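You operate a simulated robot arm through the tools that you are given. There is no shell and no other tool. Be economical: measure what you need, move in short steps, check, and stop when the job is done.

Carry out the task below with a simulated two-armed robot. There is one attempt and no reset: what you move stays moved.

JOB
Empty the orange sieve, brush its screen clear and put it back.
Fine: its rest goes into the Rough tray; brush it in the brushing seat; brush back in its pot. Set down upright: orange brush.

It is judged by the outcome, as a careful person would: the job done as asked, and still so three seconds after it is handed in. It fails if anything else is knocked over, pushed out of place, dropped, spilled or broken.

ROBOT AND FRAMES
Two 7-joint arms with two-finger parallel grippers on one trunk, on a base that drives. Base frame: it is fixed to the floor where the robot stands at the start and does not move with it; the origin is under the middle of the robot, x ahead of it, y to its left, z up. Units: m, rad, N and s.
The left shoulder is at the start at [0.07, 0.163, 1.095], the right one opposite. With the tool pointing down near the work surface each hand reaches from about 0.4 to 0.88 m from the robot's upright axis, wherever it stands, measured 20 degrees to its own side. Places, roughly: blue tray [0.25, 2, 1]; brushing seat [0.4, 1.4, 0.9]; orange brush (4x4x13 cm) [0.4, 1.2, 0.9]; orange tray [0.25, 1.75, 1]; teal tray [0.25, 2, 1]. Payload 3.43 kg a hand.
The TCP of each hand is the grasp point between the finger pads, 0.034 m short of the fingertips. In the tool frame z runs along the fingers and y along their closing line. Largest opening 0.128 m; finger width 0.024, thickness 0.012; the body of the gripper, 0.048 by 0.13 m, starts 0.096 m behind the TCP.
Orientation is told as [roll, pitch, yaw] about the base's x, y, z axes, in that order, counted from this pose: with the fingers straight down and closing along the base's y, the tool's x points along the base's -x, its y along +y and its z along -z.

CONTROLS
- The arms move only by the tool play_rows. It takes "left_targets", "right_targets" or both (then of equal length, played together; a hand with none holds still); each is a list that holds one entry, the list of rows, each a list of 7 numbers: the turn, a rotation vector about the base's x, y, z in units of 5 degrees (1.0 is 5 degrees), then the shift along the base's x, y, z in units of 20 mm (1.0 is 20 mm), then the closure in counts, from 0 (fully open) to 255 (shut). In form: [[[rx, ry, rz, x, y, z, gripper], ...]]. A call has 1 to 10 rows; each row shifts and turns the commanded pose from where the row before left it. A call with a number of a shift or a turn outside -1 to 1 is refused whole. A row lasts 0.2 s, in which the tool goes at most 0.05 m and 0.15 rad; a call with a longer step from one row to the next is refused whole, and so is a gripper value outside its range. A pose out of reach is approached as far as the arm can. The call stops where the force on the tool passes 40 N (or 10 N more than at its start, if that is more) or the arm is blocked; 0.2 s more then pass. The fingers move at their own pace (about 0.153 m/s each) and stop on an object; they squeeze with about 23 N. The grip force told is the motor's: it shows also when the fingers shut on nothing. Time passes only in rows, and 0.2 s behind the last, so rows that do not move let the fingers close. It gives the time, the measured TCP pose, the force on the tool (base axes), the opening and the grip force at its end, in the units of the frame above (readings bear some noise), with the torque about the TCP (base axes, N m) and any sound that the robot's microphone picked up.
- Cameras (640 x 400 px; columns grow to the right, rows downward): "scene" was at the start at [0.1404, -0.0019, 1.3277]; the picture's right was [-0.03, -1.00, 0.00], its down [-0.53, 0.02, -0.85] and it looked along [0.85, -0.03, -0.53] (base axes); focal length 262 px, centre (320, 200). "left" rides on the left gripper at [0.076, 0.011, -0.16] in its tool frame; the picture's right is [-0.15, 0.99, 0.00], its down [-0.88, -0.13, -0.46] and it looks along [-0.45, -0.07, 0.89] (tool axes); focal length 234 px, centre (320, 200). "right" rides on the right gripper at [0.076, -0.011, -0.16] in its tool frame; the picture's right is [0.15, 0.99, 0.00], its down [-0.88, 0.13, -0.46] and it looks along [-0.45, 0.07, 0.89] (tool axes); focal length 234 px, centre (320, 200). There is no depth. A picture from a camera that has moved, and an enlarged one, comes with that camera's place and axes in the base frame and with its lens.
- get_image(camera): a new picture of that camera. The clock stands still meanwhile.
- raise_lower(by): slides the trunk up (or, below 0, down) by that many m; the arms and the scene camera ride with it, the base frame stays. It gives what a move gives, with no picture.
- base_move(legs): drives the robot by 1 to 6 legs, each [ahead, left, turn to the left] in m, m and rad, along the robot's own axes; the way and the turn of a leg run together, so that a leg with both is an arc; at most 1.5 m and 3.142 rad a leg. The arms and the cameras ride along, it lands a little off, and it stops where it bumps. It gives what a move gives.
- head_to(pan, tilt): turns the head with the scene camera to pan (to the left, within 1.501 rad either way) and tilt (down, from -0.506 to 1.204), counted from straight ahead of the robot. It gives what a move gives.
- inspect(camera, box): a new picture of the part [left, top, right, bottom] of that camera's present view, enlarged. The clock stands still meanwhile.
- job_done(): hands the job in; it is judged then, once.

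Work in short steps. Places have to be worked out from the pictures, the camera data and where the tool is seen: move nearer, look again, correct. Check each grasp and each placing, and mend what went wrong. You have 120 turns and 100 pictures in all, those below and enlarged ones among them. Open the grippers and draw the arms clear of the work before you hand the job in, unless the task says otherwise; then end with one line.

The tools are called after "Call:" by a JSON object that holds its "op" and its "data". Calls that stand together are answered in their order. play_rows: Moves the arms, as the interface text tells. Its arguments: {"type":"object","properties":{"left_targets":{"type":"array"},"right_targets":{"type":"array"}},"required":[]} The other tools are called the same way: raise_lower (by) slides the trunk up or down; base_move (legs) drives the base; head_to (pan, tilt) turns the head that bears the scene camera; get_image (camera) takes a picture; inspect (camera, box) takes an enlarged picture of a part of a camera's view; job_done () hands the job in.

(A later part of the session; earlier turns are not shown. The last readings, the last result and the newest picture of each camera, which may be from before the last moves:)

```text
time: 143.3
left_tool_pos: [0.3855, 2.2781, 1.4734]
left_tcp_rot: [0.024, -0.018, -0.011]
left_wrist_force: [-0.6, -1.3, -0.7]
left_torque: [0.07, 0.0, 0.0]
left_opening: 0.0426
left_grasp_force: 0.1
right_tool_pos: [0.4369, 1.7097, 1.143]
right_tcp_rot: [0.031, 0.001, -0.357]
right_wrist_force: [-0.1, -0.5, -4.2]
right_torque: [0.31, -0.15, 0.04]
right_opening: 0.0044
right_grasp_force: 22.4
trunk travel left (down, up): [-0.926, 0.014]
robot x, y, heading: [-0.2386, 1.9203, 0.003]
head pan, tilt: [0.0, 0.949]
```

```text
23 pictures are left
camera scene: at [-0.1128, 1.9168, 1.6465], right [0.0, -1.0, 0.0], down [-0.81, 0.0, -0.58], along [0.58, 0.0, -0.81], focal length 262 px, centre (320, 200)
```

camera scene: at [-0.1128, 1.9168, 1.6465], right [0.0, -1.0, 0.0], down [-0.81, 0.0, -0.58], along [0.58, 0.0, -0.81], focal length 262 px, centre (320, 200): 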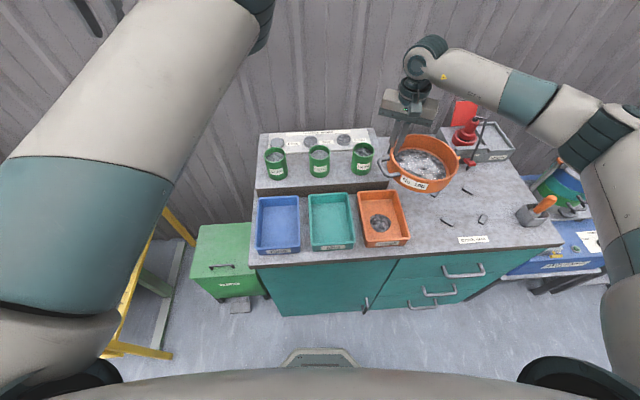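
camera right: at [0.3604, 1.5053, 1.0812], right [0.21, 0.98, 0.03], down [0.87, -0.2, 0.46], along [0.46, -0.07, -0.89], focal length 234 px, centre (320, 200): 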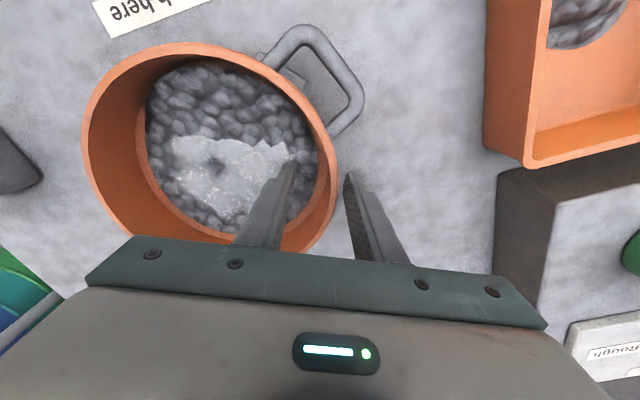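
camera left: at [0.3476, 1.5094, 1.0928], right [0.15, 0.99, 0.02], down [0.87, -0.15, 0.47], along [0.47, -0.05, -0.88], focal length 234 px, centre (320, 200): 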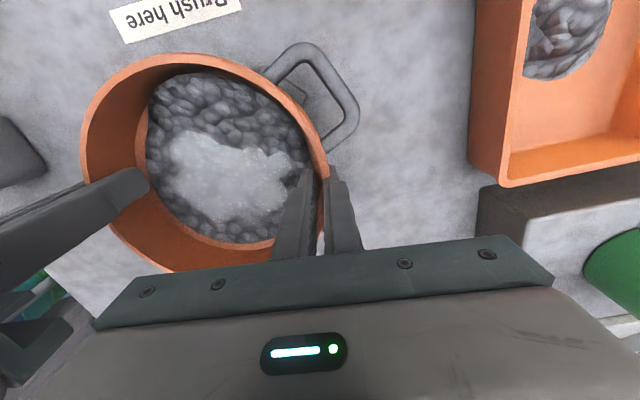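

Clear. I now tilt to 45° about the tangent axis while bringing the lip toward the tray's middle.

Call:
{"op": "play_rows", "data": {"right_targets": [[[0.94, -0.342, 0, -0.28, 0.717, 0.05, 255], [0.94, -0.342, 0, -0.28, 0.717, 0.05, 255], [0.94, -0.342, 0, -0.28, 0.717, 0.05, 255], [0.94, -0.342, 0, -0.28, 0.717, 0.05, 255], [0.94, -0.342, 0, -0.28, 0.717, 0.05, 255], [0.94, -0.342, 0, -0.28, 0.717, 0.05, 255], [0.94, -0.342, 0, -0.28, 0.717, 0.05, 255], [0.94, -0.342, 0, -0.28, 0.717, 0.05, 255], [0.94, -0.342, 0, -0.28, 0.717, 0.05, 255], [0, 0, 0, 0, 0, 0, 255]]]}}

Call:
{"op": "get_image", "data": {"camera": "scene"}}

```text
time: 145.5
left_tool_pos: [0.3852, 2.2826, 1.471]
left_tcp_rot: [0.023, -0.019, -0.011]
left_wrist_force: [0.8, 0.6, 0.4]
left_torque: [-0.01, -0.01, -0.04]
left_opening: 0.0426
left_grasp_force: 0.2
right_tool_pos: [0.3852, 1.8421, 1.1515]
right_tcp_rot: [0.815, 0.003, -0.355]
right_wrist_force: [-0.7, 0.3, -3.6]
right_torque: [0.06, -0.1, 0.01]
right_opening: 0.0047
right_grasp_force: 23.3
trunk travel left (down, up): [-0.926, 0.014]
robot x, y, heading: [-0.237, 1.9212, 0.002]
head pan, tilt: [0.0, 0.949]
```

```text
22 pictures are left
camera scene: at [-0.1128, 1.922, 1.6465], right [0.0, -1.0, 0.0], down [-0.81, 0.0, -0.58], along [0.58, 0.0, -0.81], focal length 262 px, centre (320, 200)
```

scene: 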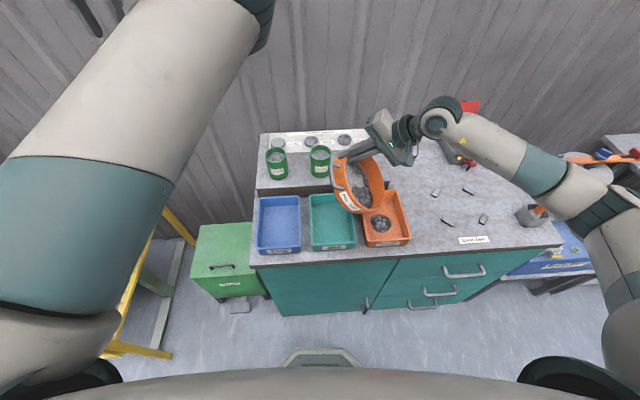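

Works well. On to 85° with the lip held over the tray.

Call:
{"op": "play_rows", "data": {"right_targets": [[[0.94, -0.342, 0, -0.188, -0.517, 0.51, 255], [0.94, -0.342, 0, -0.203, -0.559, 0.455, 255], [0.94, -0.342, 0, -0.217, -0.597, 0.405, 255], [0.94, -0.342, 0, -0.227, -0.625, 0.345, 255], [0.94, -0.342, 0, -0.238, -0.653, 0.285, 255], [0.94, -0.342, 0, -0.245, -0.672, 0.225, 255], [0.94, -0.342, 0, -0.25, -0.686, 0.165, 255], [0.94, -0.342, 0, -0.255, -0.7, 0.095, 255], [0, 0, 0, 0, 0, 0, 255]]]}}

Call:
{"op": "get_image", "data": {"camera": "scene"}}

```text
time: 147.5
left_tool_pos: [0.3845, 2.2832, 1.4715]
left_tcp_rot: [0.021, -0.019, -0.011]
left_wrist_force: [0.0, -0.3, 0.4]
left_torque: [-0.02, 0.01, -0.02]
left_opening: 0.0426
left_grasp_force: 0.0
right_tool_pos: [0.3488, 1.742, 1.2005]
right_tcp_rot: [1.512, 0.007, -0.35]
right_wrist_force: [1.0, -0.3, -3.6]
right_torque: [-0.15, 0.0, 0.01]
right_opening: 0.0046
right_grasp_force: 23.0
trunk travel left (down, up): [-0.926, 0.014]
robot x, y, heading: [-0.2387, 1.9209, 0.003]
head pan, tilt: [0.0, 0.949]
```

```text
21 pictures are left
camera scene: at [-0.1128, 1.9217, 1.6465], right [0.0, -1.0, 0.0], down [-0.81, 0.0, -0.58], along [0.58, 0.0, -0.81], focal length 262 px, centre (320, 200)
```

scene: 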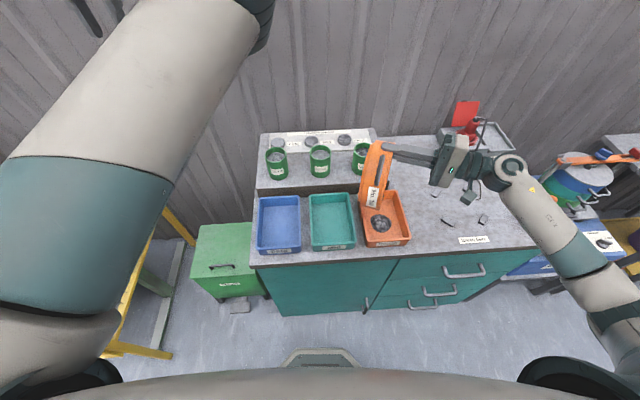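

Perfectly stable. I tilt slowly to ~97° to start the flow.

Call:
{"op": "play_rows", "data": {"right_targets": [[[0.47, -0.171, 0, -0.128, -0.352, 0.02, 255], [0.47, -0.171, 0, -0.128, -0.352, 0.02, 255], [0.47, -0.171, 0, -0.128, -0.352, -0.02, 255], [0.47, -0.171, 0, -0.128, -0.352, -0.02, 255], [0.47, -0.171, 0, -0.128, -0.352, -0.05, 255], [0, 0, 0, 0, 0, 0, 255], [0, 0, 0, 0, 0, 0, 255], [0, 0, 0, 0, 0, 0, 255], [0, 0, 0, 0, 0, 0, 255], [0, 0, 0, 0, 0, 0, 255]]]}}

Call:
{"op": "inspect", "data": {"camera": "scene", "box": [310, 120, 470, 260]}}

```text
time: 149.7
left_tool_pos: [0.3846, 2.2822, 1.4715]
left_tcp_rot: [0.023, -0.017, -0.009]
left_wrist_force: [-0.6, 0.3, -0.4]
left_torque: [0.02, -0.01, -0.02]
left_opening: 0.0427
left_grasp_force: 0.1
right_tool_pos: [0.3356, 1.7073, 1.2015]
right_tcp_rot: [1.731, 0.009, -0.349]
right_wrist_force: [-0.2, 0.0, -3.5]
right_torque: [-0.22, 0.04, 0.0]
right_opening: 0.0046
right_grasp_force: 22.9
trunk travel left (down, up): [-0.926, 0.014]
robot x, y, heading: [-0.2412, 1.92, 0.004]
head pan, tilt: [0.0, 0.949]
```

```text
2.86 times, centred on (390, 190) of scene
camera zoom: at [-0.1131, 1.9215, 1.6466], right [0.0, -1.0, 0.0], down [-0.81, 0.0, -0.58], along [0.58, 0.0, -0.81], focal length 750 px, centre (120, 229)
```

zoom: 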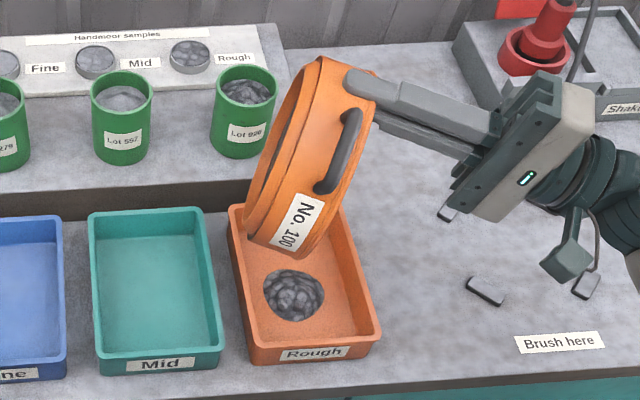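

At 99° nothing has fallen yet; the lip is over the tray. Further to ~112°.

Call:
{"op": "play_rows", "data": {"right_targets": [[[0.47, -0.171, 0, -0.128, -0.352, -0.05, 255], [0.47, -0.171, 0, -0.128, -0.352, -0.08, 255], [0.47, -0.171, 0, -0.128, -0.352, -0.08, 255], [0.47, -0.171, 0, -0.12, -0.34, -0.11, 255], [0.47, -0.171, 0, -0.12, -0.34, -0.11, 255], [0, 0, 0, 0, 0, 0, 255], [0, 0, 0, 0, 0, 0, 255], [0, 0, 0, 0, 0, 0, 255], [0, 0, 0, 0, 0, 0, 255], [0, 0, 0, 0, 0, 0, 255]]]}}

Call:
{"op": "inspect", "data": {"camera": "scene", "box": [310, 120, 470, 260]}}

```text
time: 151.9
left_tool_pos: [0.3856, 2.2825, 1.4714]
left_tcp_rot: [0.023, -0.017, -0.011]
left_wrist_force: [0.5, -0.1, 0.6]
left_torque: [0.0, 0.01, 0.0]
left_opening: 0.0424
left_grasp_force: 0.1
right_tool_pos: [0.3249, 1.6732, 1.1898]
right_tcp_rot: [1.949, 0.007, -0.347]
right_wrist_force: [-0.4, 0.3, -2.8]
right_torque: [-0.24, 0.01, 0.0]
right_opening: 0.0045
right_grasp_force: 23.0
trunk travel left (down, up): [-0.926, 0.014]
robot x, y, heading: [-0.2348, 1.9216, 0.0]
head pan, tilt: [0.0, 0.949]
```

```text
2.86 times, centred on (390, 190) of scene
camera zoom: at [-0.1131, 1.9215, 1.6466], right [0.0, -1.0, 0.0], down [-0.81, 0.0, -0.58], along [0.58, 0.0, -0.81], focal length 750 px, centre (120, 229)
```

zoom: 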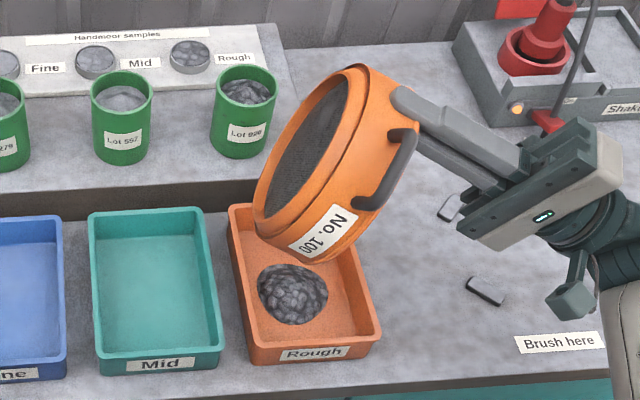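

Flow has begun into the tray (weight down to 2.8 N). Further to ~127° and wait.

Call:
{"op": "play_rows", "data": {"right_targets": [[[0.47, -0.171, 0, -0.116, -0.32, -0.15, 255], [0.47, -0.171, 0, -0.116, -0.32, -0.16, 255], [0.47, -0.171, 0, -0.116, -0.32, -0.17, 255], [0.47, -0.171, 0, -0.116, -0.32, -0.18, 255], [0.47, -0.171, 0, -0.11, -0.31, -0.19, 255], [0.47, -0.171, 0, -0.11, -0.31, -0.2, 255], [0, 0, 0, 0, 0, 0, 255], [0, 0, 0, 0, 0, 0, 255], [0, 0, 0, 0, 0, 0, 255], [0, 0, 0, 0, 0, 0, 255]]]}}

Call:
{"op": "play_rows", "data": {"right_targets": [[[0, 0, 0, 0, 0, 0, 255], [0, 0, 0, 0, 0, 0, 255], [0, 0, 0, 0, 0, 0, 255], [0, 0, 0, 0, 0, 0, 255], [0, 0, 0, 0, 0, 0, 255]]]}}

Call:
{"op": "get_image", "data": {"camera": "right"}}

```text
time: 154.1
left_tool_pos: [0.3843, 2.2821, 1.4723]
left_tcp_rot: [0.024, -0.018, -0.011]
left_wrist_force: [-0.4, 0.4, 0.1]
left_torque: [0.01, 0.01, 0.01]
left_opening: 0.0425
left_grasp_force: 0.0
right_tool_pos: [0.31, 1.6353, 1.17]
right_tcp_rot: [2.211, 0.005, -0.346]
right_wrist_force: [0.8, 0.3, -2.6]
right_torque: [-0.23, 0.04, 0.0]
right_opening: 0.0045
right_grasp_force: 23.1
trunk travel left (down, up): [-0.926, 0.014]
robot x, y, heading: [-0.2373, 1.9192, 0.003]
head pan, tilt: [0.0, 0.949]
```

```text
time: 155.3
left_tool_pos: [0.384, 2.2829, 1.472]
left_tcp_rot: [0.024, -0.017, -0.01]
left_wrist_force: [-0.3, -0.2, 1.2]
left_torque: [0.02, 0.01, -0.02]
left_opening: 0.0422
left_grasp_force: 0.0
right_tool_pos: [0.3098, 1.6351, 1.1714]
right_tcp_rot: [2.211, 0.007, -0.346]
right_wrist_force: [0.1, -0.2, -3.0]
right_torque: [-0.26, 0.05, 0.02]
right_opening: 0.0043
right_grasp_force: 23.4
trunk travel left (down, up): [-0.926, 0.014]
robot x, y, heading: [-0.2345, 1.9213, 0.007]
head pan, tilt: [0.0, 0.949]
```

```text
18 pictures are left
camera right: at [0.1966, 1.5456, 1.0666], right [-0.33, -0.51, 0.79], down [0.68, -0.72, -0.17], along [0.66, 0.48, 0.58], focal length 234 px, centre (320, 200)
```

right: 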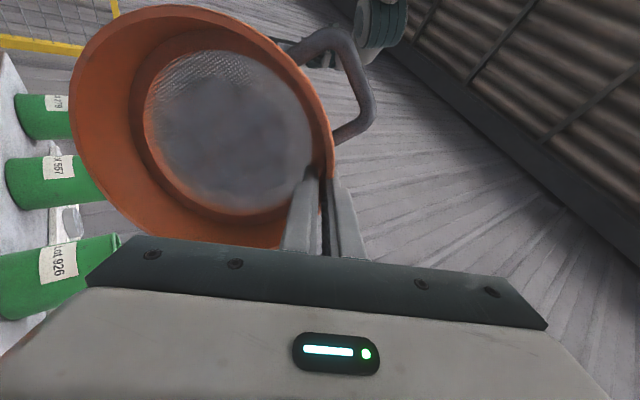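

The sieve is empty; only dust remains on the screen. I tilt back level, reversing the motion.

Call:
{"op": "play_rows", "data": {"right_targets": [[[-0.94, 0.342, 0, 0.2, 0.5, 0.2, 255], [-0.94, 0.342, 0, 0.2, 0.5, 0.2, 255], [-0.94, 0.342, 0, 0.2, 0.5, 0.1, 255], [-0.94, 0.342, 0, 0.2, 0.5, 0, 255], [-0.94, 0.342, 0, 0.2, 0.5, 0, 255], [-0.94, 0.342, 0, 0.2, 0.3, 0, 255], [-0.94, 0.342, 0, 0.2, 0.3, 0, 255], [-0.94, 0.342, 0, 0.2, 0.3, 0, 255], [-0.94, 0.342, 0, 0.2, 0, 0, 255], [-0.94, 0.342, 0, 0.2, 0, 0, 255]]]}}

Call:
{"op": "play_rows", "data": {"right_targets": [[[-0.94, 0.342, 0, 0.2, 0, 0, 255], [-0.94, 0.342, 0, 0.2, 0, 0, 255], [-0.94, 0.342, 0, 0.2, 0, 0, 255], [-0.94, 0.342, 0, 0.2, 0, 0, 255], [-0.94, 0.342, 0, 0.2, 0, 0, 255], [-0.94, 0.342, 0, 0.2, 0, 0, 255], [-0.94, 0.342, 0, 0.2, 0, 0, 255], [-0.94, 0.342, 0, 0.2, 0, 0, 255], [-0.94, 0.342, 0, 0.2, 0, 0, 255], [-0.94, 0.342, 0, 0.2, 0, 0, 255]]]}}

Call:
{"op": "play_rows", "data": {"right_targets": [[[-0.94, 0.342, 0, 0.2, 0, 0, 255], [-0.94, 0.342, 0, 0.2, 0, 0, 255], [-0.94, 0.342, 0, 0.2, 0, 0, 255], [-0.94, 0.342, 0, 0.2, 0, 0, 255], [-0.94, 0.342, 0, 0.2, 0, 0, 255], [0, 0, 0, 0, 0, 0, 255]]]}}

Call:
{"op": "get_image", "data": {"camera": "scene"}}

```text
time: 157.5
left_tool_pos: [0.3834, 2.2825, 1.471]
left_tcp_rot: [0.024, -0.016, -0.011]
left_wrist_force: [-0.4, 0.6, 0.2]
left_torque: [0.0, 0.0, -0.02]
left_opening: 0.0428
left_grasp_force: 0.1
right_tool_pos: [0.3497, 1.7028, 1.1799]
right_tcp_rot: [1.337, 0.008, -0.35]
right_wrist_force: [0.0, 0.6, -2.9]
right_torque: [-0.1, -0.01, 0.01]
right_opening: 0.0046
right_grasp_force: 22.9
trunk travel left (down, up): [-0.926, 0.014]
robot x, y, heading: [-0.2378, 1.9208, -0.001]
head pan, tilt: [0.0, 0.949]
```

```text
time: 159.7
left_tool_pos: [0.3848, 2.2835, 1.4707]
left_tcp_rot: [0.021, -0.017, -0.011]
left_wrist_force: [0.0, 1.0, -0.3]
left_torque: [-0.04, 0.01, 0.02]
left_opening: 0.0427
left_grasp_force: 0.1
right_tool_pos: [0.3912, 1.702, 1.1801]
right_tcp_rot: [0.463, 0.004, -0.355]
right_wrist_force: [0.0, -0.2, -3.8]
right_torque: [0.14, -0.13, 0.01]
right_opening: 0.0043
right_grasp_force: 22.6
trunk travel left (down, up): [-0.926, 0.014]
robot x, y, heading: [-0.2375, 1.9204, 0.01]
head pan, tilt: [0.0, 0.949]
```

```text
time: 161.1
left_tool_pos: [0.3838, 2.2829, 1.4716]
left_tcp_rot: [0.022, -0.018, -0.011]
left_wrist_force: [0.3, 0.1, 0.0]
left_torque: [-0.01, 0.0, 0.0]
left_opening: 0.0427
left_grasp_force: 0.1
right_tool_pos: [0.4098, 1.7009, 1.1811]
right_tcp_rot: [0.028, 0.001, -0.355]
right_wrist_force: [-0.3, -0.1, -2.4]
right_torque: [0.21, -0.15, -0.04]
right_opening: 0.0044
right_grasp_force: 23.2
trunk travel left (down, up): [-0.926, 0.014]
robot x, y, heading: [-0.237, 1.92, 0.005]
head pan, tilt: [0.0, 0.949]
```

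```text
17 pictures are left
camera scene: at [-0.1133, 1.921, 1.6466], right [0.0, -1.0, 0.0], down [-0.81, 0.0, -0.58], along [0.58, 0.0, -0.81], focal length 262 px, centre (320, 200)
```

scene: 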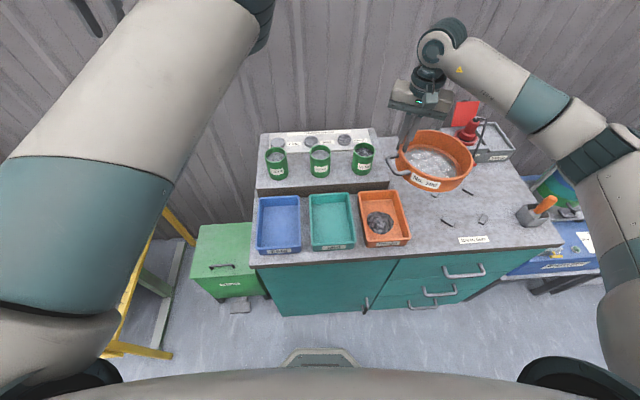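

Everything is in the Rough tray, nothing spilled. I drive back 0.22 right and lower the trunk, then correct to the pick-up pose (0.4375, 1.4956, 0.9216).

Call:
{"op": "base_move", "data": {"legs": [[0, -0.22, -0.004]]}}

Call:
{"op": "raise_lower", "data": {"by": -0.2}}

```text
time: 162.8
left_tool_pos: [0.3874, 2.0555, 1.4707]
left_tcp_rot: [0.019, -0.019, -0.019]
left_wrist_force: [-0.2, 0.2, -0.9]
left_torque: [-0.06, 0.0, 0.01]
left_opening: 0.0425
left_grasp_force: 0.0
right_tool_pos: [0.4081, 1.4767, 1.1815]
right_tcp_rot: [0.027, -0.001, -0.362]
right_wrist_force: [0.1, 0.8, -2.5]
right_torque: [0.18, -0.12, -0.03]
right_opening: 0.0042
right_grasp_force: 23.1
trunk travel left (down, up): [-0.926, 0.014]
robot x, y, heading: [-0.2386, 1.6963, -0.01]
head pan, tilt: [0.0, 0.949]
```

```text
time: 165.0
left_tool_pos: [0.3856, 2.0535, 1.271]
left_tcp_rot: [0.023, -0.018, -0.018]
left_wrist_force: [0.0, 1.0, 0.2]
left_torque: [0.01, -0.03, -0.02]
left_opening: 0.0428
left_grasp_force: 0.1
right_tool_pos: [0.4068, 1.4728, 0.9798]
right_tcp_rot: [0.029, -0.001, -0.362]
right_wrist_force: [0.3, 0.5, -3.1]
right_torque: [0.23, -0.15, 0.02]
right_opening: 0.0046
right_grasp_force: 23.0
trunk travel left (down, up): [-0.726, 0.214]
robot x, y, heading: [-0.2351, 1.6948, -0.004]
head pan, tilt: [0.0, 0.949]
```

Shift (+30, +23 mm), then lower to just above contact.

Call:
{"op": "play_rows", "data": {"right_targets": [[[0, 0, 0, 0.76, 0.56, 0, 255], [0, 0, 0.08, 0.76, 0.56, 0, 255], [0, 0, 0, 0, 0, -0.7, 255], [0, 0, 0, 0, 0, -0.7, 255], [0, 0, 0, 0, 0, -0.5, 255], [0, 0, 0, 0, 0, 0, 255]]]}}

Call:
{"op": "head_to", "data": {"pan": -0.3, "tilt": 0.75}}

Call:
{"op": "inspect", "data": {"camera": "scene", "box": [220, 110, 420, 235]}}

```text
time: 166.4
left_tool_pos: [0.3856, 2.053, 1.2715]
left_tcp_rot: [0.021, -0.018, -0.018]
left_wrist_force: [-0.2, 0.2, -0.8]
left_torque: [-0.02, 0.02, -0.02]
left_opening: 0.0424
left_grasp_force: 0.1
right_tool_pos: [0.4398, 1.4963, 0.9438]
right_tcp_rot: [0.031, -0.001, -0.356]
right_wrist_force: [0.2, -1.1, -4.0]
right_torque: [0.21, -0.13, 0.01]
right_opening: 0.004
right_grasp_force: 23.1
trunk travel left (down, up): [-0.726, 0.214]
robot x, y, heading: [-0.2345, 1.699, -0.002]
head pan, tilt: [0.0, 0.949]
```

```text
time: 167.2
left_tool_pos: [0.3873, 2.0535, 1.2707]
left_tcp_rot: [0.021, -0.018, -0.017]
left_wrist_force: [0.6, 0.7, -0.3]
left_torque: [-0.04, -0.02, 0.0]
left_opening: 0.0426
left_grasp_force: 0.0
right_tool_pos: [0.439, 1.4947, 0.9439]
right_tcp_rot: [0.03, 0.001, -0.354]
right_wrist_force: [0.3, -0.5, -2.3]
right_torque: [0.21, -0.11, 0.02]
right_opening: 0.0043
right_grasp_force: 23.1
trunk travel left (down, up): [-0.726, 0.214]
robot x, y, heading: [-0.2403, 1.6958, -0.006]
head pan, tilt: [-0.3, 0.75]
```

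```text
3.20 times, centred on (320, 172) of scene
camera zoom: at [-0.107, 1.6718, 1.462], right [-0.3, -0.95, 0.0], down [-0.65, 0.2, -0.73], along [0.7, -0.22, -0.68], focal length 839 px, centre (320, 288)
```

zoom: 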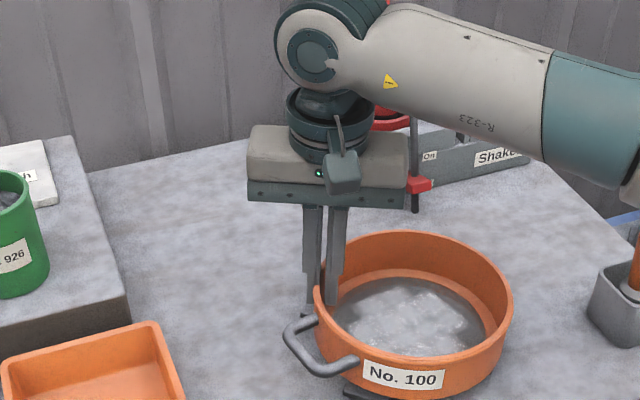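

Aligned. Lower the last 22 mm, release, and lift off.

Call:
{"op": "play_rows", "data": {"right_targets": [[[0, 0, 0, -0.07, 0, -0.4, 255], [0, 0, 0, 0, 0, -0.4, 255], [0, 0, 0, 0, 0, -0.2, 255], [0, 0, 0, 0, 0, -0.1, 255], [0, 0, 0, 0, 0, 0, 255]]]}}

Call:
{"op": "inspect", "data": {"camera": "scene", "box": [270, 150, 430, 250]}}

```text
time: 168.4
left_tool_pos: [0.3864, 2.0562, 1.27]
left_tcp_rot: [0.017, -0.019, -0.017]
left_wrist_force: [0.0, 0.0, -0.2]
left_torque: [0.01, -0.01, 0.0]
left_opening: 0.0424
left_grasp_force: 0.0
right_tool_pos: [0.4376, 1.4993, 0.9229]
right_tcp_rot: [0.03, -0.002, -0.354]
right_wrist_force: [11.5, 10.7, 19.8]
right_torque: [-0.49, 0.18, 0.26]
right_opening: 0.0057
right_grasp_force: 23.1
trunk travel left (down, up): [-0.726, 0.214]
robot x, y, heading: [-0.2356, 1.6979, -0.008]
head pan, tilt: [-0.3, 0.75]
```

```text
4.00 times, centred on (350, 200) of scene
camera zoom: at [-0.108, 1.6746, 1.4623], right [-0.3, -0.95, 0.0], down [-0.65, 0.2, -0.73], along [0.7, -0.22, -0.68], focal length 1049 px, centre (200, 200)
```

zoom: 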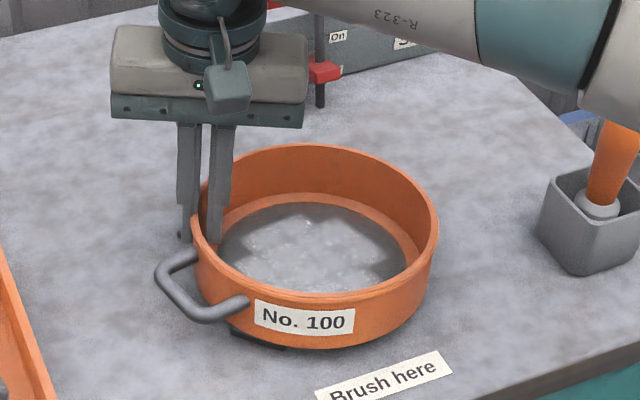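

Up-force with a sideways push: the near-right foot of the sieve rides on its bracket. I lift slightly, shift (+3, +5 mm) and lower again.

Call:
{"op": "play_rows", "data": {"right_targets": [[[0, 0, 0, 0, 0, 0.3, 255], [0, 0, 0, 0, 0, 0.3, 255], [0, 0, 0, 0.15, 0.25, 0, 255], [0, 0, 0, 0, 0, 0, 255], [0, 0, 0, 0, 0, -0.3, 255], [0, 0, 0, 0, 0, -0.2, 255], [0, 0, 0, 0, 0, -0.1, 255], [0, 0, 0, 0, 0, 0, 255]]]}}

Call:
{"op": "inspect", "data": {"camera": "scene", "box": [270, 150, 430, 250]}}

```text
time: 170.2
left_tool_pos: [0.3853, 2.0549, 1.273]
left_tcp_rot: [0.021, -0.019, -0.019]
left_wrist_force: [-0.4, 0.7, 0.6]
left_torque: [0.03, 0.02, -0.04]
left_opening: 0.0429
left_grasp_force: 0.2
right_tool_pos: [0.4395, 1.5012, 0.9239]
right_tcp_rot: [0.032, -0.005, -0.357]
right_wrist_force: [3.9, 3.1, 18.4]
right_torque: [-0.62, 0.5, 0.01]
right_opening: 0.0051
right_grasp_force: 22.8
trunk travel left (down, up): [-0.726, 0.214]
robot x, y, heading: [-0.2362, 1.6989, -0.003]
head pan, tilt: [-0.3, 0.75]
```

```text
4.00 times, centred on (350, 200) of scene
camera zoom: at [-0.1093, 1.6731, 1.4626], right [-0.3, -0.95, 0.0], down [-0.65, 0.2, -0.73], along [0.7, -0.22, -0.68], focal length 1049 px, centre (200, 200)
```

zoom: 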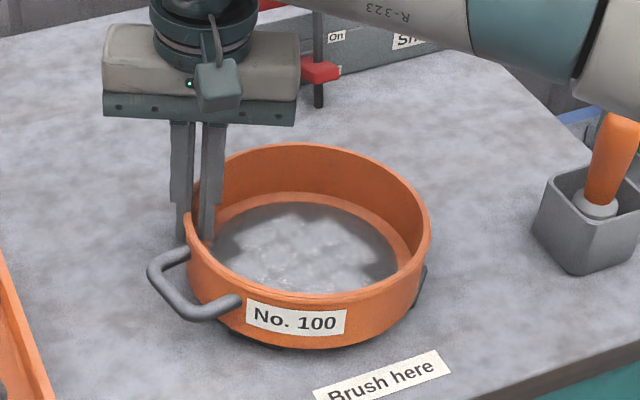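

Now both brackets show beside it and side forces are small. I ease off and release, then lift clear.

Call:
{"op": "play_rows", "data": {"right_targets": [[[0, 0, 0, 0, 0, 0.06, 255], [0, 0, 0, 0, 0, 0, 225], [0, 0, 0, 0, 0, 0, 195], [0, 0, 0, 0, 0, 0, 180], [0, 0, 0, 0, 0, 0, 180], [0, 0, 0, 0, 0, 1, 180], [0, 0, 0, 0, 0, 1, 180], [0, 0, 0, 0, 0, 1, 180], [0, 0, 0, 0, 0, 1, 180], [0, 0, 0, 0, 0, 1, 180]]]}}

Call:
{"op": "play_rows", "data": {"right_targets": [[[0, 0, 0.4, 0, -1, 1, 150], [0, 0, 0.4, 0, -1, 1, 150], [0, 0, 0.4, 0, -1, 1, 150], [0, 0, 0.4, 0, -1, 1, 150], [0, 0, 0.4, 0, -1, 1, 150], [0, 0, 0.4, 0, -1, 0, 150], [0, 0, 0.4, 0, -1, 0, 150], [0, 0, 0.4, 0, -1, 0, 150], [0, 0, 0.4, 0, -1, 0, 150], [0, 0, 0.45, 0, -1, 0, 150]]]}}

Call:
{"op": "get_image", "data": {"camera": "right"}}

```text
time: 172.4
left_tool_pos: [0.3862, 2.0535, 1.2719]
left_tcp_rot: [0.022, -0.018, -0.017]
left_wrist_force: [-0.5, 0.2, -0.8]
left_torque: [0.0, 0.01, 0.01]
left_opening: 0.0427
left_grasp_force: 0.0
right_tool_pos: [0.4399, 1.4991, 1.0237]
right_tcp_rot: [0.03, 0.0, -0.357]
right_wrist_force: [-0.1, 0.0, -0.2]
right_torque: [-0.01, 0.01, -0.03]
right_opening: 0.0374
right_grasp_force: 0.0
trunk travel left (down, up): [-0.726, 0.214]
robot x, y, heading: [-0.235, 1.6974, -0.007]
head pan, tilt: [-0.3, 0.75]
```

```text
time: 174.6
left_tool_pos: [0.3869, 2.0522, 1.2707]
left_tcp_rot: [0.022, -0.018, -0.018]
left_wrist_force: [-0.3, 0.5, 0.2]
left_torque: [0.01, 0.02, 0.01]
left_opening: 0.0425
left_grasp_force: 0.1
right_tool_pos: [0.4398, 1.2996, 1.1225]
right_tcp_rot: [0.029, 0.0, 0.0]
right_wrist_force: [-0.4, -0.3, -0.9]
right_torque: [0.03, 0.01, -0.01]
right_opening: 0.0528
right_grasp_force: 0.0
trunk travel left (down, up): [-0.726, 0.214]
robot x, y, heading: [-0.2371, 1.6925, -0.005]
head pan, tilt: [-0.3, 0.75]
```

```text
13 pictures are left
camera right: at [0.3634, 1.2825, 1.2814], right [-0.14, 0.99, 0.03], down [0.88, 0.12, 0.46], along [0.45, 0.09, -0.89], focal length 234 px, centre (320, 200)
```

right: 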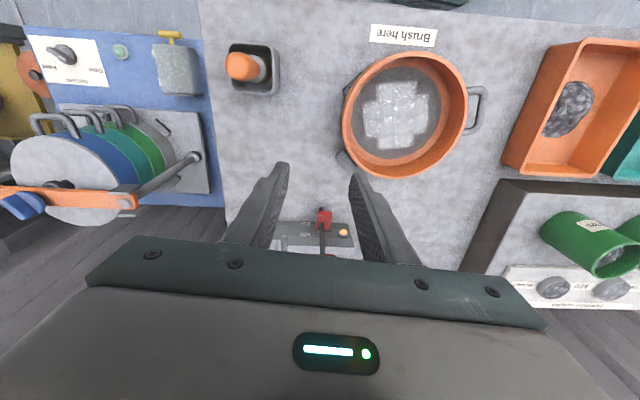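

The screen shows a cross-shaped patch of dust to brush. Next the brush: I drive right 0.2 and bring the right hand over its pot (≈0.358, 1.208) for a close look.

Call:
{"op": "base_move", "data": {"legs": [[0, -0.2, 0.004]]}}

Call:
{"op": "play_rows", "data": {"right_targets": [[[0, 0, 0, -0.7, 0.9, 0, 100], [0, 0, 0, -0.7, 0.9, 0, 100], [0, 0, 0, -0.7, 0.9, 0, 100], [0, 0, 0, -0.7, 0.9, 0, 100], [0, 0, 0, -0.7, 0.9, 0, 100], [0, 0, 0, -0.6, 0.9, 0, 100], [0, 0, 0, 0, 0, 0, 100]]]}}

Call:
{"op": "get_image", "data": {"camera": "right"}}

```text
time: 176.2
left_tool_pos: [0.3853, 1.859, 1.2713]
left_tcp_rot: [0.02, -0.019, -0.013]
left_wrist_force: [0.0, -0.5, 0.2]
left_torque: [-0.03, 0.01, -0.01]
left_opening: 0.0424
left_grasp_force: 0.0
right_tool_pos: [0.4408, 1.106, 1.1227]
right_tcp_rot: [0.029, -0.001, 0.003]
right_wrist_force: [0.2, 0.2, 1.1]
right_torque: [-0.01, -0.01, -0.01]
right_opening: 0.0527
right_grasp_force: 0.1
trunk travel left (down, up): [-0.726, 0.214]
robot x, y, heading: [-0.2397, 1.4974, -0.003]
head pan, tilt: [-0.3, 0.75]
```

```text
time: 177.8
left_tool_pos: [0.3851, 1.8568, 1.2723]
left_tcp_rot: [0.021, -0.016, -0.015]
left_wrist_force: [0.1, 0.0, -0.2]
left_torque: [0.02, 0.0, -0.02]
left_opening: 0.0425
left_grasp_force: 0.0
right_tool_pos: [0.3588, 1.2135, 1.1218]
right_tcp_rot: [0.031, 0.0, 0.001]
right_wrist_force: [0.4, 0.2, -0.5]
right_torque: [-0.01, 0.04, 0.02]
right_opening: 0.0781
right_grasp_force: 0.1
trunk travel left (down, up): [-0.726, 0.214]
robot x, y, heading: [-0.2383, 1.4981, -0.003]
head pan, tilt: [-0.3, 0.75]
```

```text
12 pictures are left
camera right: at [0.2829, 1.1952, 1.282], right [-0.15, 0.99, 0.03], down [0.88, 0.12, 0.46], along [0.45, 0.09, -0.89], focal length 234 px, centre (320, 200)
```

right: 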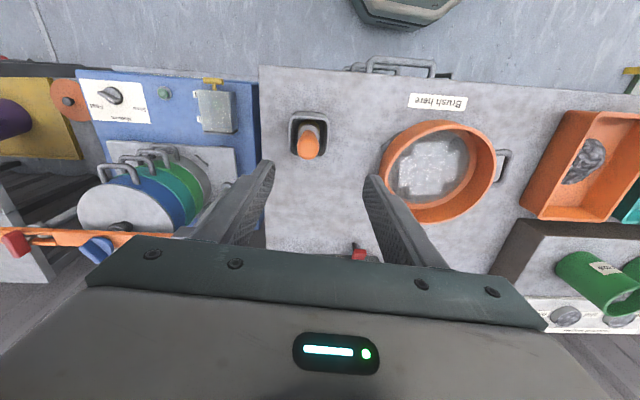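

The handle stands upright at ≈(0.351, 1.197), top near z≈1.0. I centre on it and go down to TCP 0.978.

Call:
{"op": "play_rows", "data": {"right_targets": [[[0, 0, 0, -0.39, -0.8, 0, 145], [0, 0, 0, 0, 0, -0.9, 145], [0, 0, 0, 0, 0, -0.9, 145], [0, 0, 0, 0, 0, -0.9, 145], [0, 0, 0, 0, 0, -0.9, 145], [0, 0, 0, 0, 0, 0, 145]]]}}

Call:
{"op": "get_image", "data": {"camera": "right"}}

```text
time: 179.2
left_tool_pos: [0.3844, 1.8582, 1.2716]
left_tcp_rot: [0.021, -0.016, -0.014]
left_wrist_force: [0.4, 0.4, -0.1]
left_torque: [0.0, -0.02, 0.01]
left_opening: 0.0428
left_grasp_force: 0.1
right_tool_pos: [0.3508, 1.1975, 1.0502]
right_tcp_rot: [0.03, 0.0, 0.002]
right_wrist_force: [-0.3, -0.3, -0.3]
right_torque: [-0.03, -0.01, 0.01]
right_opening: 0.0554
right_grasp_force: 0.0
trunk travel left (down, up): [-0.726, 0.214]
robot x, y, heading: [-0.2398, 1.4977, -0.003]
head pan, tilt: [-0.3, 0.75]
```

```text
11 pictures are left
camera right: at [0.2748, 1.1801, 1.2094], right [-0.15, 0.99, 0.03], down [0.88, 0.12, 0.46], along [0.45, 0.09, -0.89], focal length 234 px, centre (320, 200)
```

right: 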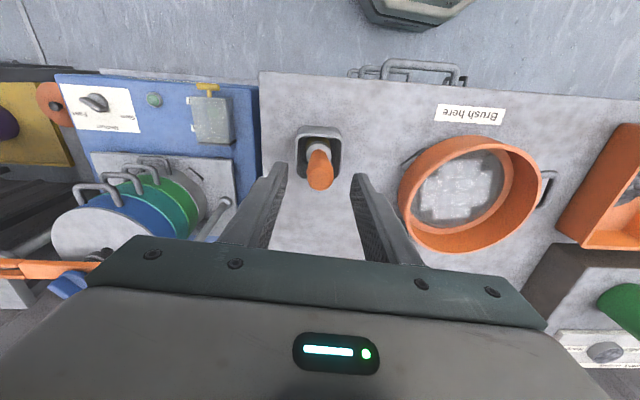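

The handle is between the fingers (top ≈ 1.03–1.05). I go down another 55 mm and close.

Call:
{"op": "play_rows", "data": {"right_targets": [[[0, 0, 0, -0.25, -0.05, -0.7, 145], [0, 0, 0, 0, 0, -0.7, 145], [0, 0, 0, 0, 0, -0.7, 145], [0, 0, 0, 0, 0, -0.6, 145], [0, 0, 0, 0, 0, 0, 175], [0, 0, 0, 0, 0, 0, 210], [0, 0, 0, 0, 0, 0, 255], [0, 0, 0, 0, 0, 0, 255], [0, 0, 0, 0, 0, 0, 255]]]}}

```text
time: 181.2
left_tool_pos: [0.3846, 1.8576, 1.2717]
left_tcp_rot: [0.02, -0.018, -0.014]
left_wrist_force: [0.0, -0.2, 0.7]
left_torque: [0.02, 0.0, 0.03]
left_opening: 0.0424
left_grasp_force: 0.0
right_tool_pos: [0.3454, 1.1948, 0.9962]
right_tcp_rot: [0.029, -0.002, 0.001]
right_wrist_force: [0.5, 0.8, -0.6]
right_torque: [-0.04, -0.05, -0.01]
right_opening: 0.0001
right_grasp_force: 23.0
trunk travel left (down, up): [-0.726, 0.214]
robot x, y, heading: [-0.2387, 1.5004, 0.004]
head pan, tilt: [-0.3, 0.75]
```

Closed on nothing. I open again and look.

Call:
{"op": "play_rows", "data": {"right_targets": [[[0, 0, 0, 0, 0, 0, 145], [0, 0, 0, 0, 0, 0, 145], [0, 0, 0, 0, 0, 0, 145], [0, 0, 0, 0, 0, 0, 145]]]}}

Call:
{"op": "get_image", "data": {"camera": "right"}}

```text
time: 182.2
left_tool_pos: [0.3842, 1.8573, 1.2716]
left_tcp_rot: [0.02, -0.016, -0.015]
left_wrist_force: [-0.6, 0.3, -0.5]
left_torque: [-0.02, 0.04, 0.02]
left_opening: 0.0427
left_grasp_force: 0.1
right_tool_pos: [0.3466, 1.1943, 0.9956]
right_tcp_rot: [0.029, 0.0, 0.002]
right_wrist_force: [-0.4, -0.1, 0.5]
right_torque: [0.04, -0.01, 0.02]
right_opening: 0.0551
right_grasp_force: 0.2
trunk travel left (down, up): [-0.726, 0.214]
robot x, y, heading: [-0.2375, 1.4994, -0.002]
head pan, tilt: [-0.3, 0.75]
```

```text
10 pictures are left
camera right: at [0.2698, 1.1781, 1.1551], right [-0.15, 0.99, 0.03], down [0.88, 0.12, 0.46], along [0.45, 0.09, -0.89], focal length 234 px, centre (320, 200)
```

right: 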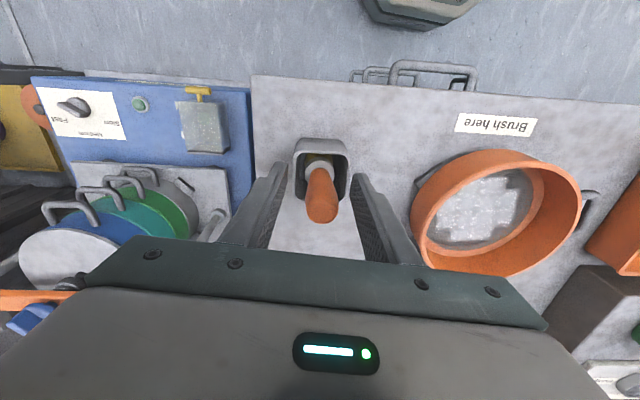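

The geometry fits a handle at x≈0.365 with its top only at ≈0.99: my fingers slipped off its near side. I move 18 mm forward and 26 mm lower, and close again.

Call:
{"op": "play_rows", "data": {"right_targets": [[[0, 0, 0, 0.9, 0.03, 0, 145], [0, 0, 0, 0, 0, -0.65, 145], [0, 0, 0, 0, 0, -0.65, 145], [0, 0, 0, 0, 0, 0, 175], [0, 0, 0, 0, 0, 0, 210], [0, 0, 0, 0, 0, 0, 255], [0, 0, 0, 0, 0, 0, 255], [0, 0, 0, 0, 0, 0, 255]]]}}

```text
time: 184.0
left_tool_pos: [0.3851, 1.8572, 1.272]
left_tcp_rot: [0.022, -0.019, -0.015]
left_wrist_force: [-0.4, 0.0, 0.6]
left_torque: [0.0, 0.01, 0.02]
left_opening: 0.0427
left_grasp_force: 0.0
right_tool_pos: [0.3643, 1.1968, 0.9698]
right_tcp_rot: [0.03, 0.0, 0.001]
right_wrist_force: [-0.2, 0.2, -0.6]
right_torque: [0.02, -0.02, 0.02]
right_opening: 0.0265
right_grasp_force: 23.3
trunk travel left (down, up): [-0.726, 0.214]
robot x, y, heading: [-0.2366, 1.5015, -0.004]
head pan, tilt: [-0.3, 0.75]
```

Gripped (26.5 mm handle). Pot pose noted: (0.3643, 1.1968, 0.9698). I lift the brush out, straight up 0.13, and carry it over the sieve.

Call:
{"op": "play_rows", "data": {"right_targets": [[[0, 0, 0, 0, 0, 0.7, 255], [0, 0, 0, 0, 0, 0.8, 255], [0, 0, 0, 0, 0, 1, 255], [0, 0, 0, 0, 0, 1, 255], [0, 0, 0, 0, 0, 1, 255], [0, 0, 0, 0, 0, 1, 255], [0, 0, 0, 0, 0, 1, 255]]]}}

Call:
{"op": "play_rows", "data": {"right_targets": [[[0, 0, 0, 0.26, 1, 0, 255], [0, 0, 0, 0.26, 1, 0, 255], [0, 0, 0, 0.26, 1, 0, 255], [0, 0, 0, 0.26, 1, 0, 255], [0, 0, 0, 0.26, 1, 0, 255], [0, 0, 0, 0.26, 1, 0, 255], [0, 0, 0, 0.26, 1, 0, 255], [0, 0, 0, 0.26, 1, 0, 255], [0, 0, 0, 0.26, 1, 0, 255], [0, 0, 0, 0.26, 1, 0, 255]]]}}

Call:
{"op": "get_image", "data": {"camera": "scene"}}

```text
time: 185.6
left_tool_pos: [0.3838, 1.8577, 1.2701]
left_tcp_rot: [0.023, -0.018, -0.013]
left_wrist_force: [0.0, -0.3, 0.1]
left_torque: [-0.04, 0.02, 0.02]
left_opening: 0.0425
left_grasp_force: 0.1
right_tool_pos: [0.3631, 1.1981, 1.0998]
right_tcp_rot: [0.029, -0.001, 0.002]
right_wrist_force: [0.3, 0.9, -1.7]
right_torque: [-0.03, 0.0, 0.03]
right_opening: 0.0265
right_grasp_force: 23.3
trunk travel left (down, up): [-0.726, 0.214]
robot x, y, heading: [-0.238, 1.498, 0.0]
head pan, tilt: [-0.3, 0.75]
```

```text
time: 187.8
left_tool_pos: [0.3848, 1.8589, 1.2712]
left_tcp_rot: [0.021, -0.017, -0.013]
left_wrist_force: [1.0, 0.5, 0.9]
left_torque: [0.0, 0.0, 0.01]
left_opening: 0.0427
left_grasp_force: 0.1
right_tool_pos: [0.4175, 1.3987, 1.0995]
right_tcp_rot: [0.029, 0.0, 0.001]
right_wrist_force: [-0.2, 0.7, -1.3]
right_torque: [-0.06, 0.0, -0.01]
right_opening: 0.0262
right_grasp_force: 22.6
trunk travel left (down, up): [-0.726, 0.214]
robot x, y, heading: [-0.2397, 1.4974, 0.001]
head pan, tilt: [-0.3, 0.75]
```

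```text
9 pictures are left
camera scene: at [-0.1077, 1.4757, 1.4621], right [-0.3, -0.95, 0.0], down [-0.65, 0.2, -0.73], along [0.7, -0.22, -0.68], focal length 262 px, centre (320, 200)
```

scene: 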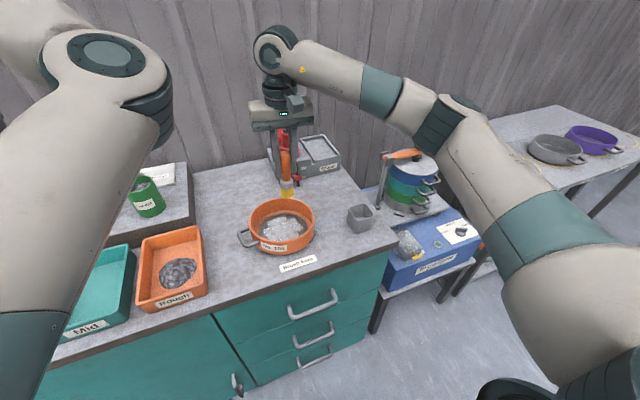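

Brush hangs upright, its tip 0.103 below the TCP. I centre over the sieve and go down towards the screen, slowing at the end.

Call:
{"op": "play_rows", "data": {"right_targets": [[[0, 0, 0, 0, 1, 0, 255], [0, 0, 0, 0, 0, -0.9, 255], [0, 0, 0, 0, 0, -0.9, 255], [0, 0, 0, 0, 0, -0.9, 255], [0, 0, 0, 0, 0, -0.9, 255], [0, 0, 0, 0, 0, -0.9, 255], [0, 0, 0, 0, 0, -0.2, 255], [0, 0, 0, 0, 0, -0.2, 255], [0, 0, 0, 0, 0, 0, 255]]]}}

```text
time: 189.8
left_tool_pos: [0.3853, 1.858, 1.2704]
left_tcp_rot: [0.022, -0.016, -0.014]
left_wrist_force: [0.7, 0.1, -0.7]
left_torque: [0.01, 0.0, -0.01]
left_opening: 0.0422
left_grasp_force: 0.0
right_tool_pos: [0.4162, 1.4163, 1.0028]
right_tcp_rot: [0.03, 0.003, 0.002]
right_wrist_force: [-0.8, -0.7, -2.4]
right_torque: [-0.01, -0.02, -0.02]
right_opening: 0.0269
right_grasp_force: 23.5
trunk travel left (down, up): [-0.726, 0.214]
robot x, y, heading: [-0.2378, 1.5013, 0.003]
head pan, tilt: [-0.3, 0.75]
```

No contact yet. I go down in 2 mm rows to feel the screen.

Call:
{"op": "play_rows", "data": {"right_targets": [[[0, 0, 0, 0, 0.1, -0.15, 255], [0, 0, 0, 0, 0, -0.15, 255], [0, 0, 0, 0, 0, -0.15, 255], [0, 0, 0, 0, 0, -0.15, 255], [0, 0, 0, 0, 0, 0, 255]]]}}

```text
time: 191.0
left_tool_pos: [0.3846, 1.8573, 1.2716]
left_tcp_rot: [0.02, -0.018, -0.015]
left_wrist_force: [-0.2, 0.4, 0.2]
left_torque: [0.02, -0.03, -0.01]
left_opening: 0.0424
left_grasp_force: 0.1
right_tool_pos: [0.4173, 1.4195, 0.991]
right_tcp_rot: [0.028, 0.001, 0.003]
right_wrist_force: [0.2, 0.4, -1.8]
right_torque: [0.02, 0.01, 0.0]
right_opening: 0.0265
right_grasp_force: 23.0
trunk travel left (down, up): [-0.726, 0.214]
robot x, y, heading: [-0.2384, 1.5006, 0.0]
head pan, tilt: [-0.3, 0.75]
```

Call:
{"op": "play_rows", "data": {"right_targets": [[[0, 0, 0, 0, 0, -0.12, 255], [0, 0, 0, 0, 0, -0.12, 255], [0, 0, 0, 0, 0, 0, 255]]]}}

Call:
{"op": "inspect", "data": {"camera": "scene", "box": [220, 160, 350, 265]}}

```text
time: 191.8
left_tool_pos: [0.3847, 1.8566, 1.2708]
left_tcp_rot: [0.02, -0.018, -0.014]
left_wrist_force: [0.6, 0.6, 0.0]
left_torque: [0.0, 0.06, -0.01]
left_opening: 0.0424
left_grasp_force: 0.0
right_tool_pos: [0.4146, 1.4194, 0.9848]
right_tcp_rot: [0.029, 0.0, 0.0]
right_wrist_force: [-1.6, -0.8, -2.0]
right_torque: [0.01, 0.01, 0.04]
right_opening: 0.0264
right_grasp_force: 23.1
trunk travel left (down, up): [-0.726, 0.214]
robot x, y, heading: [-0.2406, 1.5024, -0.0]
head pan, tilt: [-0.3, 0.75]
```

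```text
3.81 times, centred on (285, 212) of scene
camera zoom: at [-0.108, 1.4745, 1.4621], right [-0.3, -0.95, 0.0], down [-0.65, 0.2, -0.73], along [0.7, -0.22, -0.68], focal length 999 px, centre (453, 152)
```

zoom: 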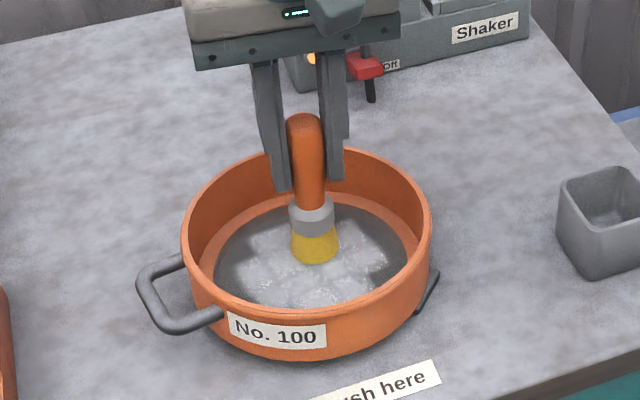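

The brush is inside, right at the screen. A bit more until it presses.

Call:
{"op": "play_rows", "data": {"right_targets": [[[0, 0, 0, 0, 0, -0.15, 255], [0, 0, 0, 0, 0, 0, 255]]]}}

Call:
{"op": "play_rows", "data": {"right_targets": [[[0, 0, 0, 0, 0, -0.15, 255], [0, 0, 0, 0, 0, 0, 255]]]}}

Call:
{"op": "play_rows", "data": {"right_targets": [[[0, 0, 0, 0, 0, -0.1, 255], [0, 0, 0, 0, 0, 0, 255]]]}}

```text
time: 192.4
left_tool_pos: [0.3849, 1.8573, 1.2726]
left_tcp_rot: [0.021, -0.015, -0.015]
left_wrist_force: [-0.1, 0.5, 0.0]
left_torque: [0.04, -0.04, 0.02]
left_opening: 0.0426
left_grasp_force: 0.1
right_tool_pos: [0.4155, 1.4191, 0.9829]
right_tcp_rot: [0.032, -0.001, 0.002]
right_wrist_force: [-0.7, 0.5, -1.8]
right_torque: [-0.02, -0.03, 0.01]
right_opening: 0.0262
right_grasp_force: 23.1
trunk travel left (down, up): [-0.726, 0.214]
robot x, y, heading: [-0.2419, 1.497, -0.004]
head pan, tilt: [-0.3, 0.75]
```

```text
time: 193.0
left_tool_pos: [0.3842, 1.8578, 1.2723]
left_tcp_rot: [0.021, -0.02, -0.016]
left_wrist_force: [0.9, 0.1, 0.1]
left_torque: [-0.02, -0.01, 0.02]
left_opening: 0.0424
left_grasp_force: 0.0
right_tool_pos: [0.4143, 1.4188, 0.9817]
right_tcp_rot: [0.028, -0.003, 0.001]
right_wrist_force: [0.7, -1.2, 9.4]
right_torque: [-0.09, 0.03, 0.03]
right_opening: 0.0265
right_grasp_force: 22.5
trunk travel left (down, up): [-0.726, 0.214]
robot x, y, heading: [-0.2356, 1.4938, -0.004]
head pan, tilt: [-0.3, 0.75]
```

```text
time: 193.6
left_tool_pos: [0.3842, 1.8579, 1.2717]
left_tcp_rot: [0.021, -0.018, -0.017]
left_wrist_force: [-0.6, -0.3, 0.2]
left_torque: [-0.02, -0.02, 0.04]
left_opening: 0.0423
left_grasp_force: 0.1
right_tool_pos: [0.4143, 1.4201, 0.9774]
right_tcp_rot: [0.03, -0.001, 0.001]
right_wrist_force: [2.7, -2.2, 15.4]
right_torque: [-0.07, 0.07, 0.01]
right_opening: 0.0261
right_grasp_force: 23.2
trunk travel left (down, up): [-0.726, 0.214]
robot x, y, heading: [-0.2375, 1.4984, -0.002]
head pan, tilt: [-0.3, 0.75]
```

Contact with ~10–15 N. I ease 1 mm and brush in lines across the screen.

Call:
{"op": "play_rows", "data": {"right_targets": [[[0, 0, 0, 1, 0, 0.05, 255], [0, 0, 0, 1, 0, 0, 255], [0, 0, 0, -1, 0, 0, 255], [0, 0, 0, -1, 0, 0, 255], [0, 0, 0, -1, 0, 0, 255], [0, 0, 0, -1, 0, 0, 255], [0, 0, 0, 0, 0.8, 0, 255], [0, 0, 0, 1, 0, 0, 255], [0, 0, 0, 1, 0, 0, 255], [0, 0, 0, 1, 0, 0, 255]]]}}

Call:
{"op": "play_rows", "data": {"right_targets": [[[0, 0, 0, 1, 0, 0, 255], [0, 0, 0, -0.4, 0.7, 0, 255], [0, 0, 0, -0.8, 0, 0, 255], [0, 0, 0, -0.8, 0, 0, 255], [0, 0, 0, -0.8, 0, 0, 255], [0, 0, 0, -0.8, 0, 0, 255], [0, 0, 0, 0.6, 0.7, 0, 255], [0, 0, 0, 1, 0, 0, 255], [0, 0, 0, 1, 0, 0, 255], [0, 0, 0, 0.8, -1, 0, 255]]]}}

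Call:
{"op": "play_rows", "data": {"right_targets": [[[0, 0, 0, 0.1, -1, 0, 255], [0, 0, 0, 0, -1, 0, 255], [0, 0, 0, -1, 0, 0, 255], [0, 0, 0, -1, 0, 0, 255], [0, 0, 0, -1, 0, 0, 255], [0, 0, 0, -0.9, 0, 0, 255], [0, 0, 0, 0.3, -0.7, 0, 255], [0, 0, 0, 0.9, 0, 0, 255], [0, 0, 0, 0.9, 0, 0, 255], [0, 0, 0, 0.9, 0, 0, 255]]]}}

Call:
{"op": "get_image", "data": {"camera": "right"}}

```text
time: 195.8
left_tool_pos: [0.3866, 1.8584, 1.2713]
left_tcp_rot: [0.022, -0.019, -0.014]
left_wrist_force: [-0.5, 0.1, -0.8]
left_torque: [0.01, 0.02, 0.03]
left_opening: 0.0426
left_grasp_force: 0.0
right_tool_pos: [0.4366, 1.4361, 0.9784]
right_tcp_rot: [0.028, -0.001, 0.002]
right_wrist_force: [-0.3, 0.1, -2.2]
right_torque: [0.02, 0.02, -0.01]
right_opening: 0.0258
right_grasp_force: 22.5
trunk travel left (down, up): [-0.726, 0.214]
robot x, y, heading: [-0.236, 1.4972, -0.001]
head pan, tilt: [-0.3, 0.75]
```

```text
time: 198.0
left_tool_pos: [0.3855, 1.8552, 1.2711]
left_tcp_rot: [0.022, -0.019, -0.014]
left_wrist_force: [-0.5, 0.9, 0.2]
left_torque: [0.01, 0.02, -0.03]
left_opening: 0.0425
left_grasp_force: 0.0
right_tool_pos: [0.4522, 1.4403, 0.9785]
right_tcp_rot: [0.03, 0.001, 0.003]
right_wrist_force: [0.6, 0.0, -0.8]
right_torque: [0.01, -0.03, 0.01]
right_opening: 0.026
right_grasp_force: 22.7
trunk travel left (down, up): [-0.726, 0.214]
robot x, y, heading: [-0.2385, 1.4967, -0.005]
head pan, tilt: [-0.3, 0.75]
```

```text
time: 200.2
left_tool_pos: [0.3853, 1.8574, 1.2704]
left_tcp_rot: [0.021, -0.018, -0.017]
left_wrist_force: [0.0, 0.7, 0.0]
left_torque: [-0.04, 0.01, 0.01]
left_opening: 0.0427
left_grasp_force: 0.1
right_tool_pos: [0.4369, 1.3903, 0.9787]
right_tcp_rot: [0.03, 0.0, 0.004]
right_wrist_force: [-0.7, 0.3, -1.1]
right_torque: [-0.02, 0.02, -0.02]
right_opening: 0.0256
right_grasp_force: 22.5
trunk travel left (down, up): [-0.726, 0.214]
robot x, y, heading: [-0.24, 1.498, -0.003]
head pan, tilt: [-0.3, 0.75]
```

```text
7 pictures are left
camera right: at [0.3602, 1.373, 1.1379], right [-0.15, 0.99, 0.03], down [0.88, 0.12, 0.46], along [0.45, 0.09, -0.89], focal length 234 px, centre (320, 200)
```

right: 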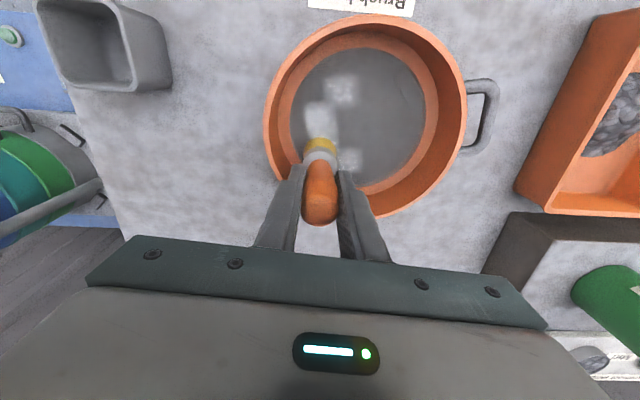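

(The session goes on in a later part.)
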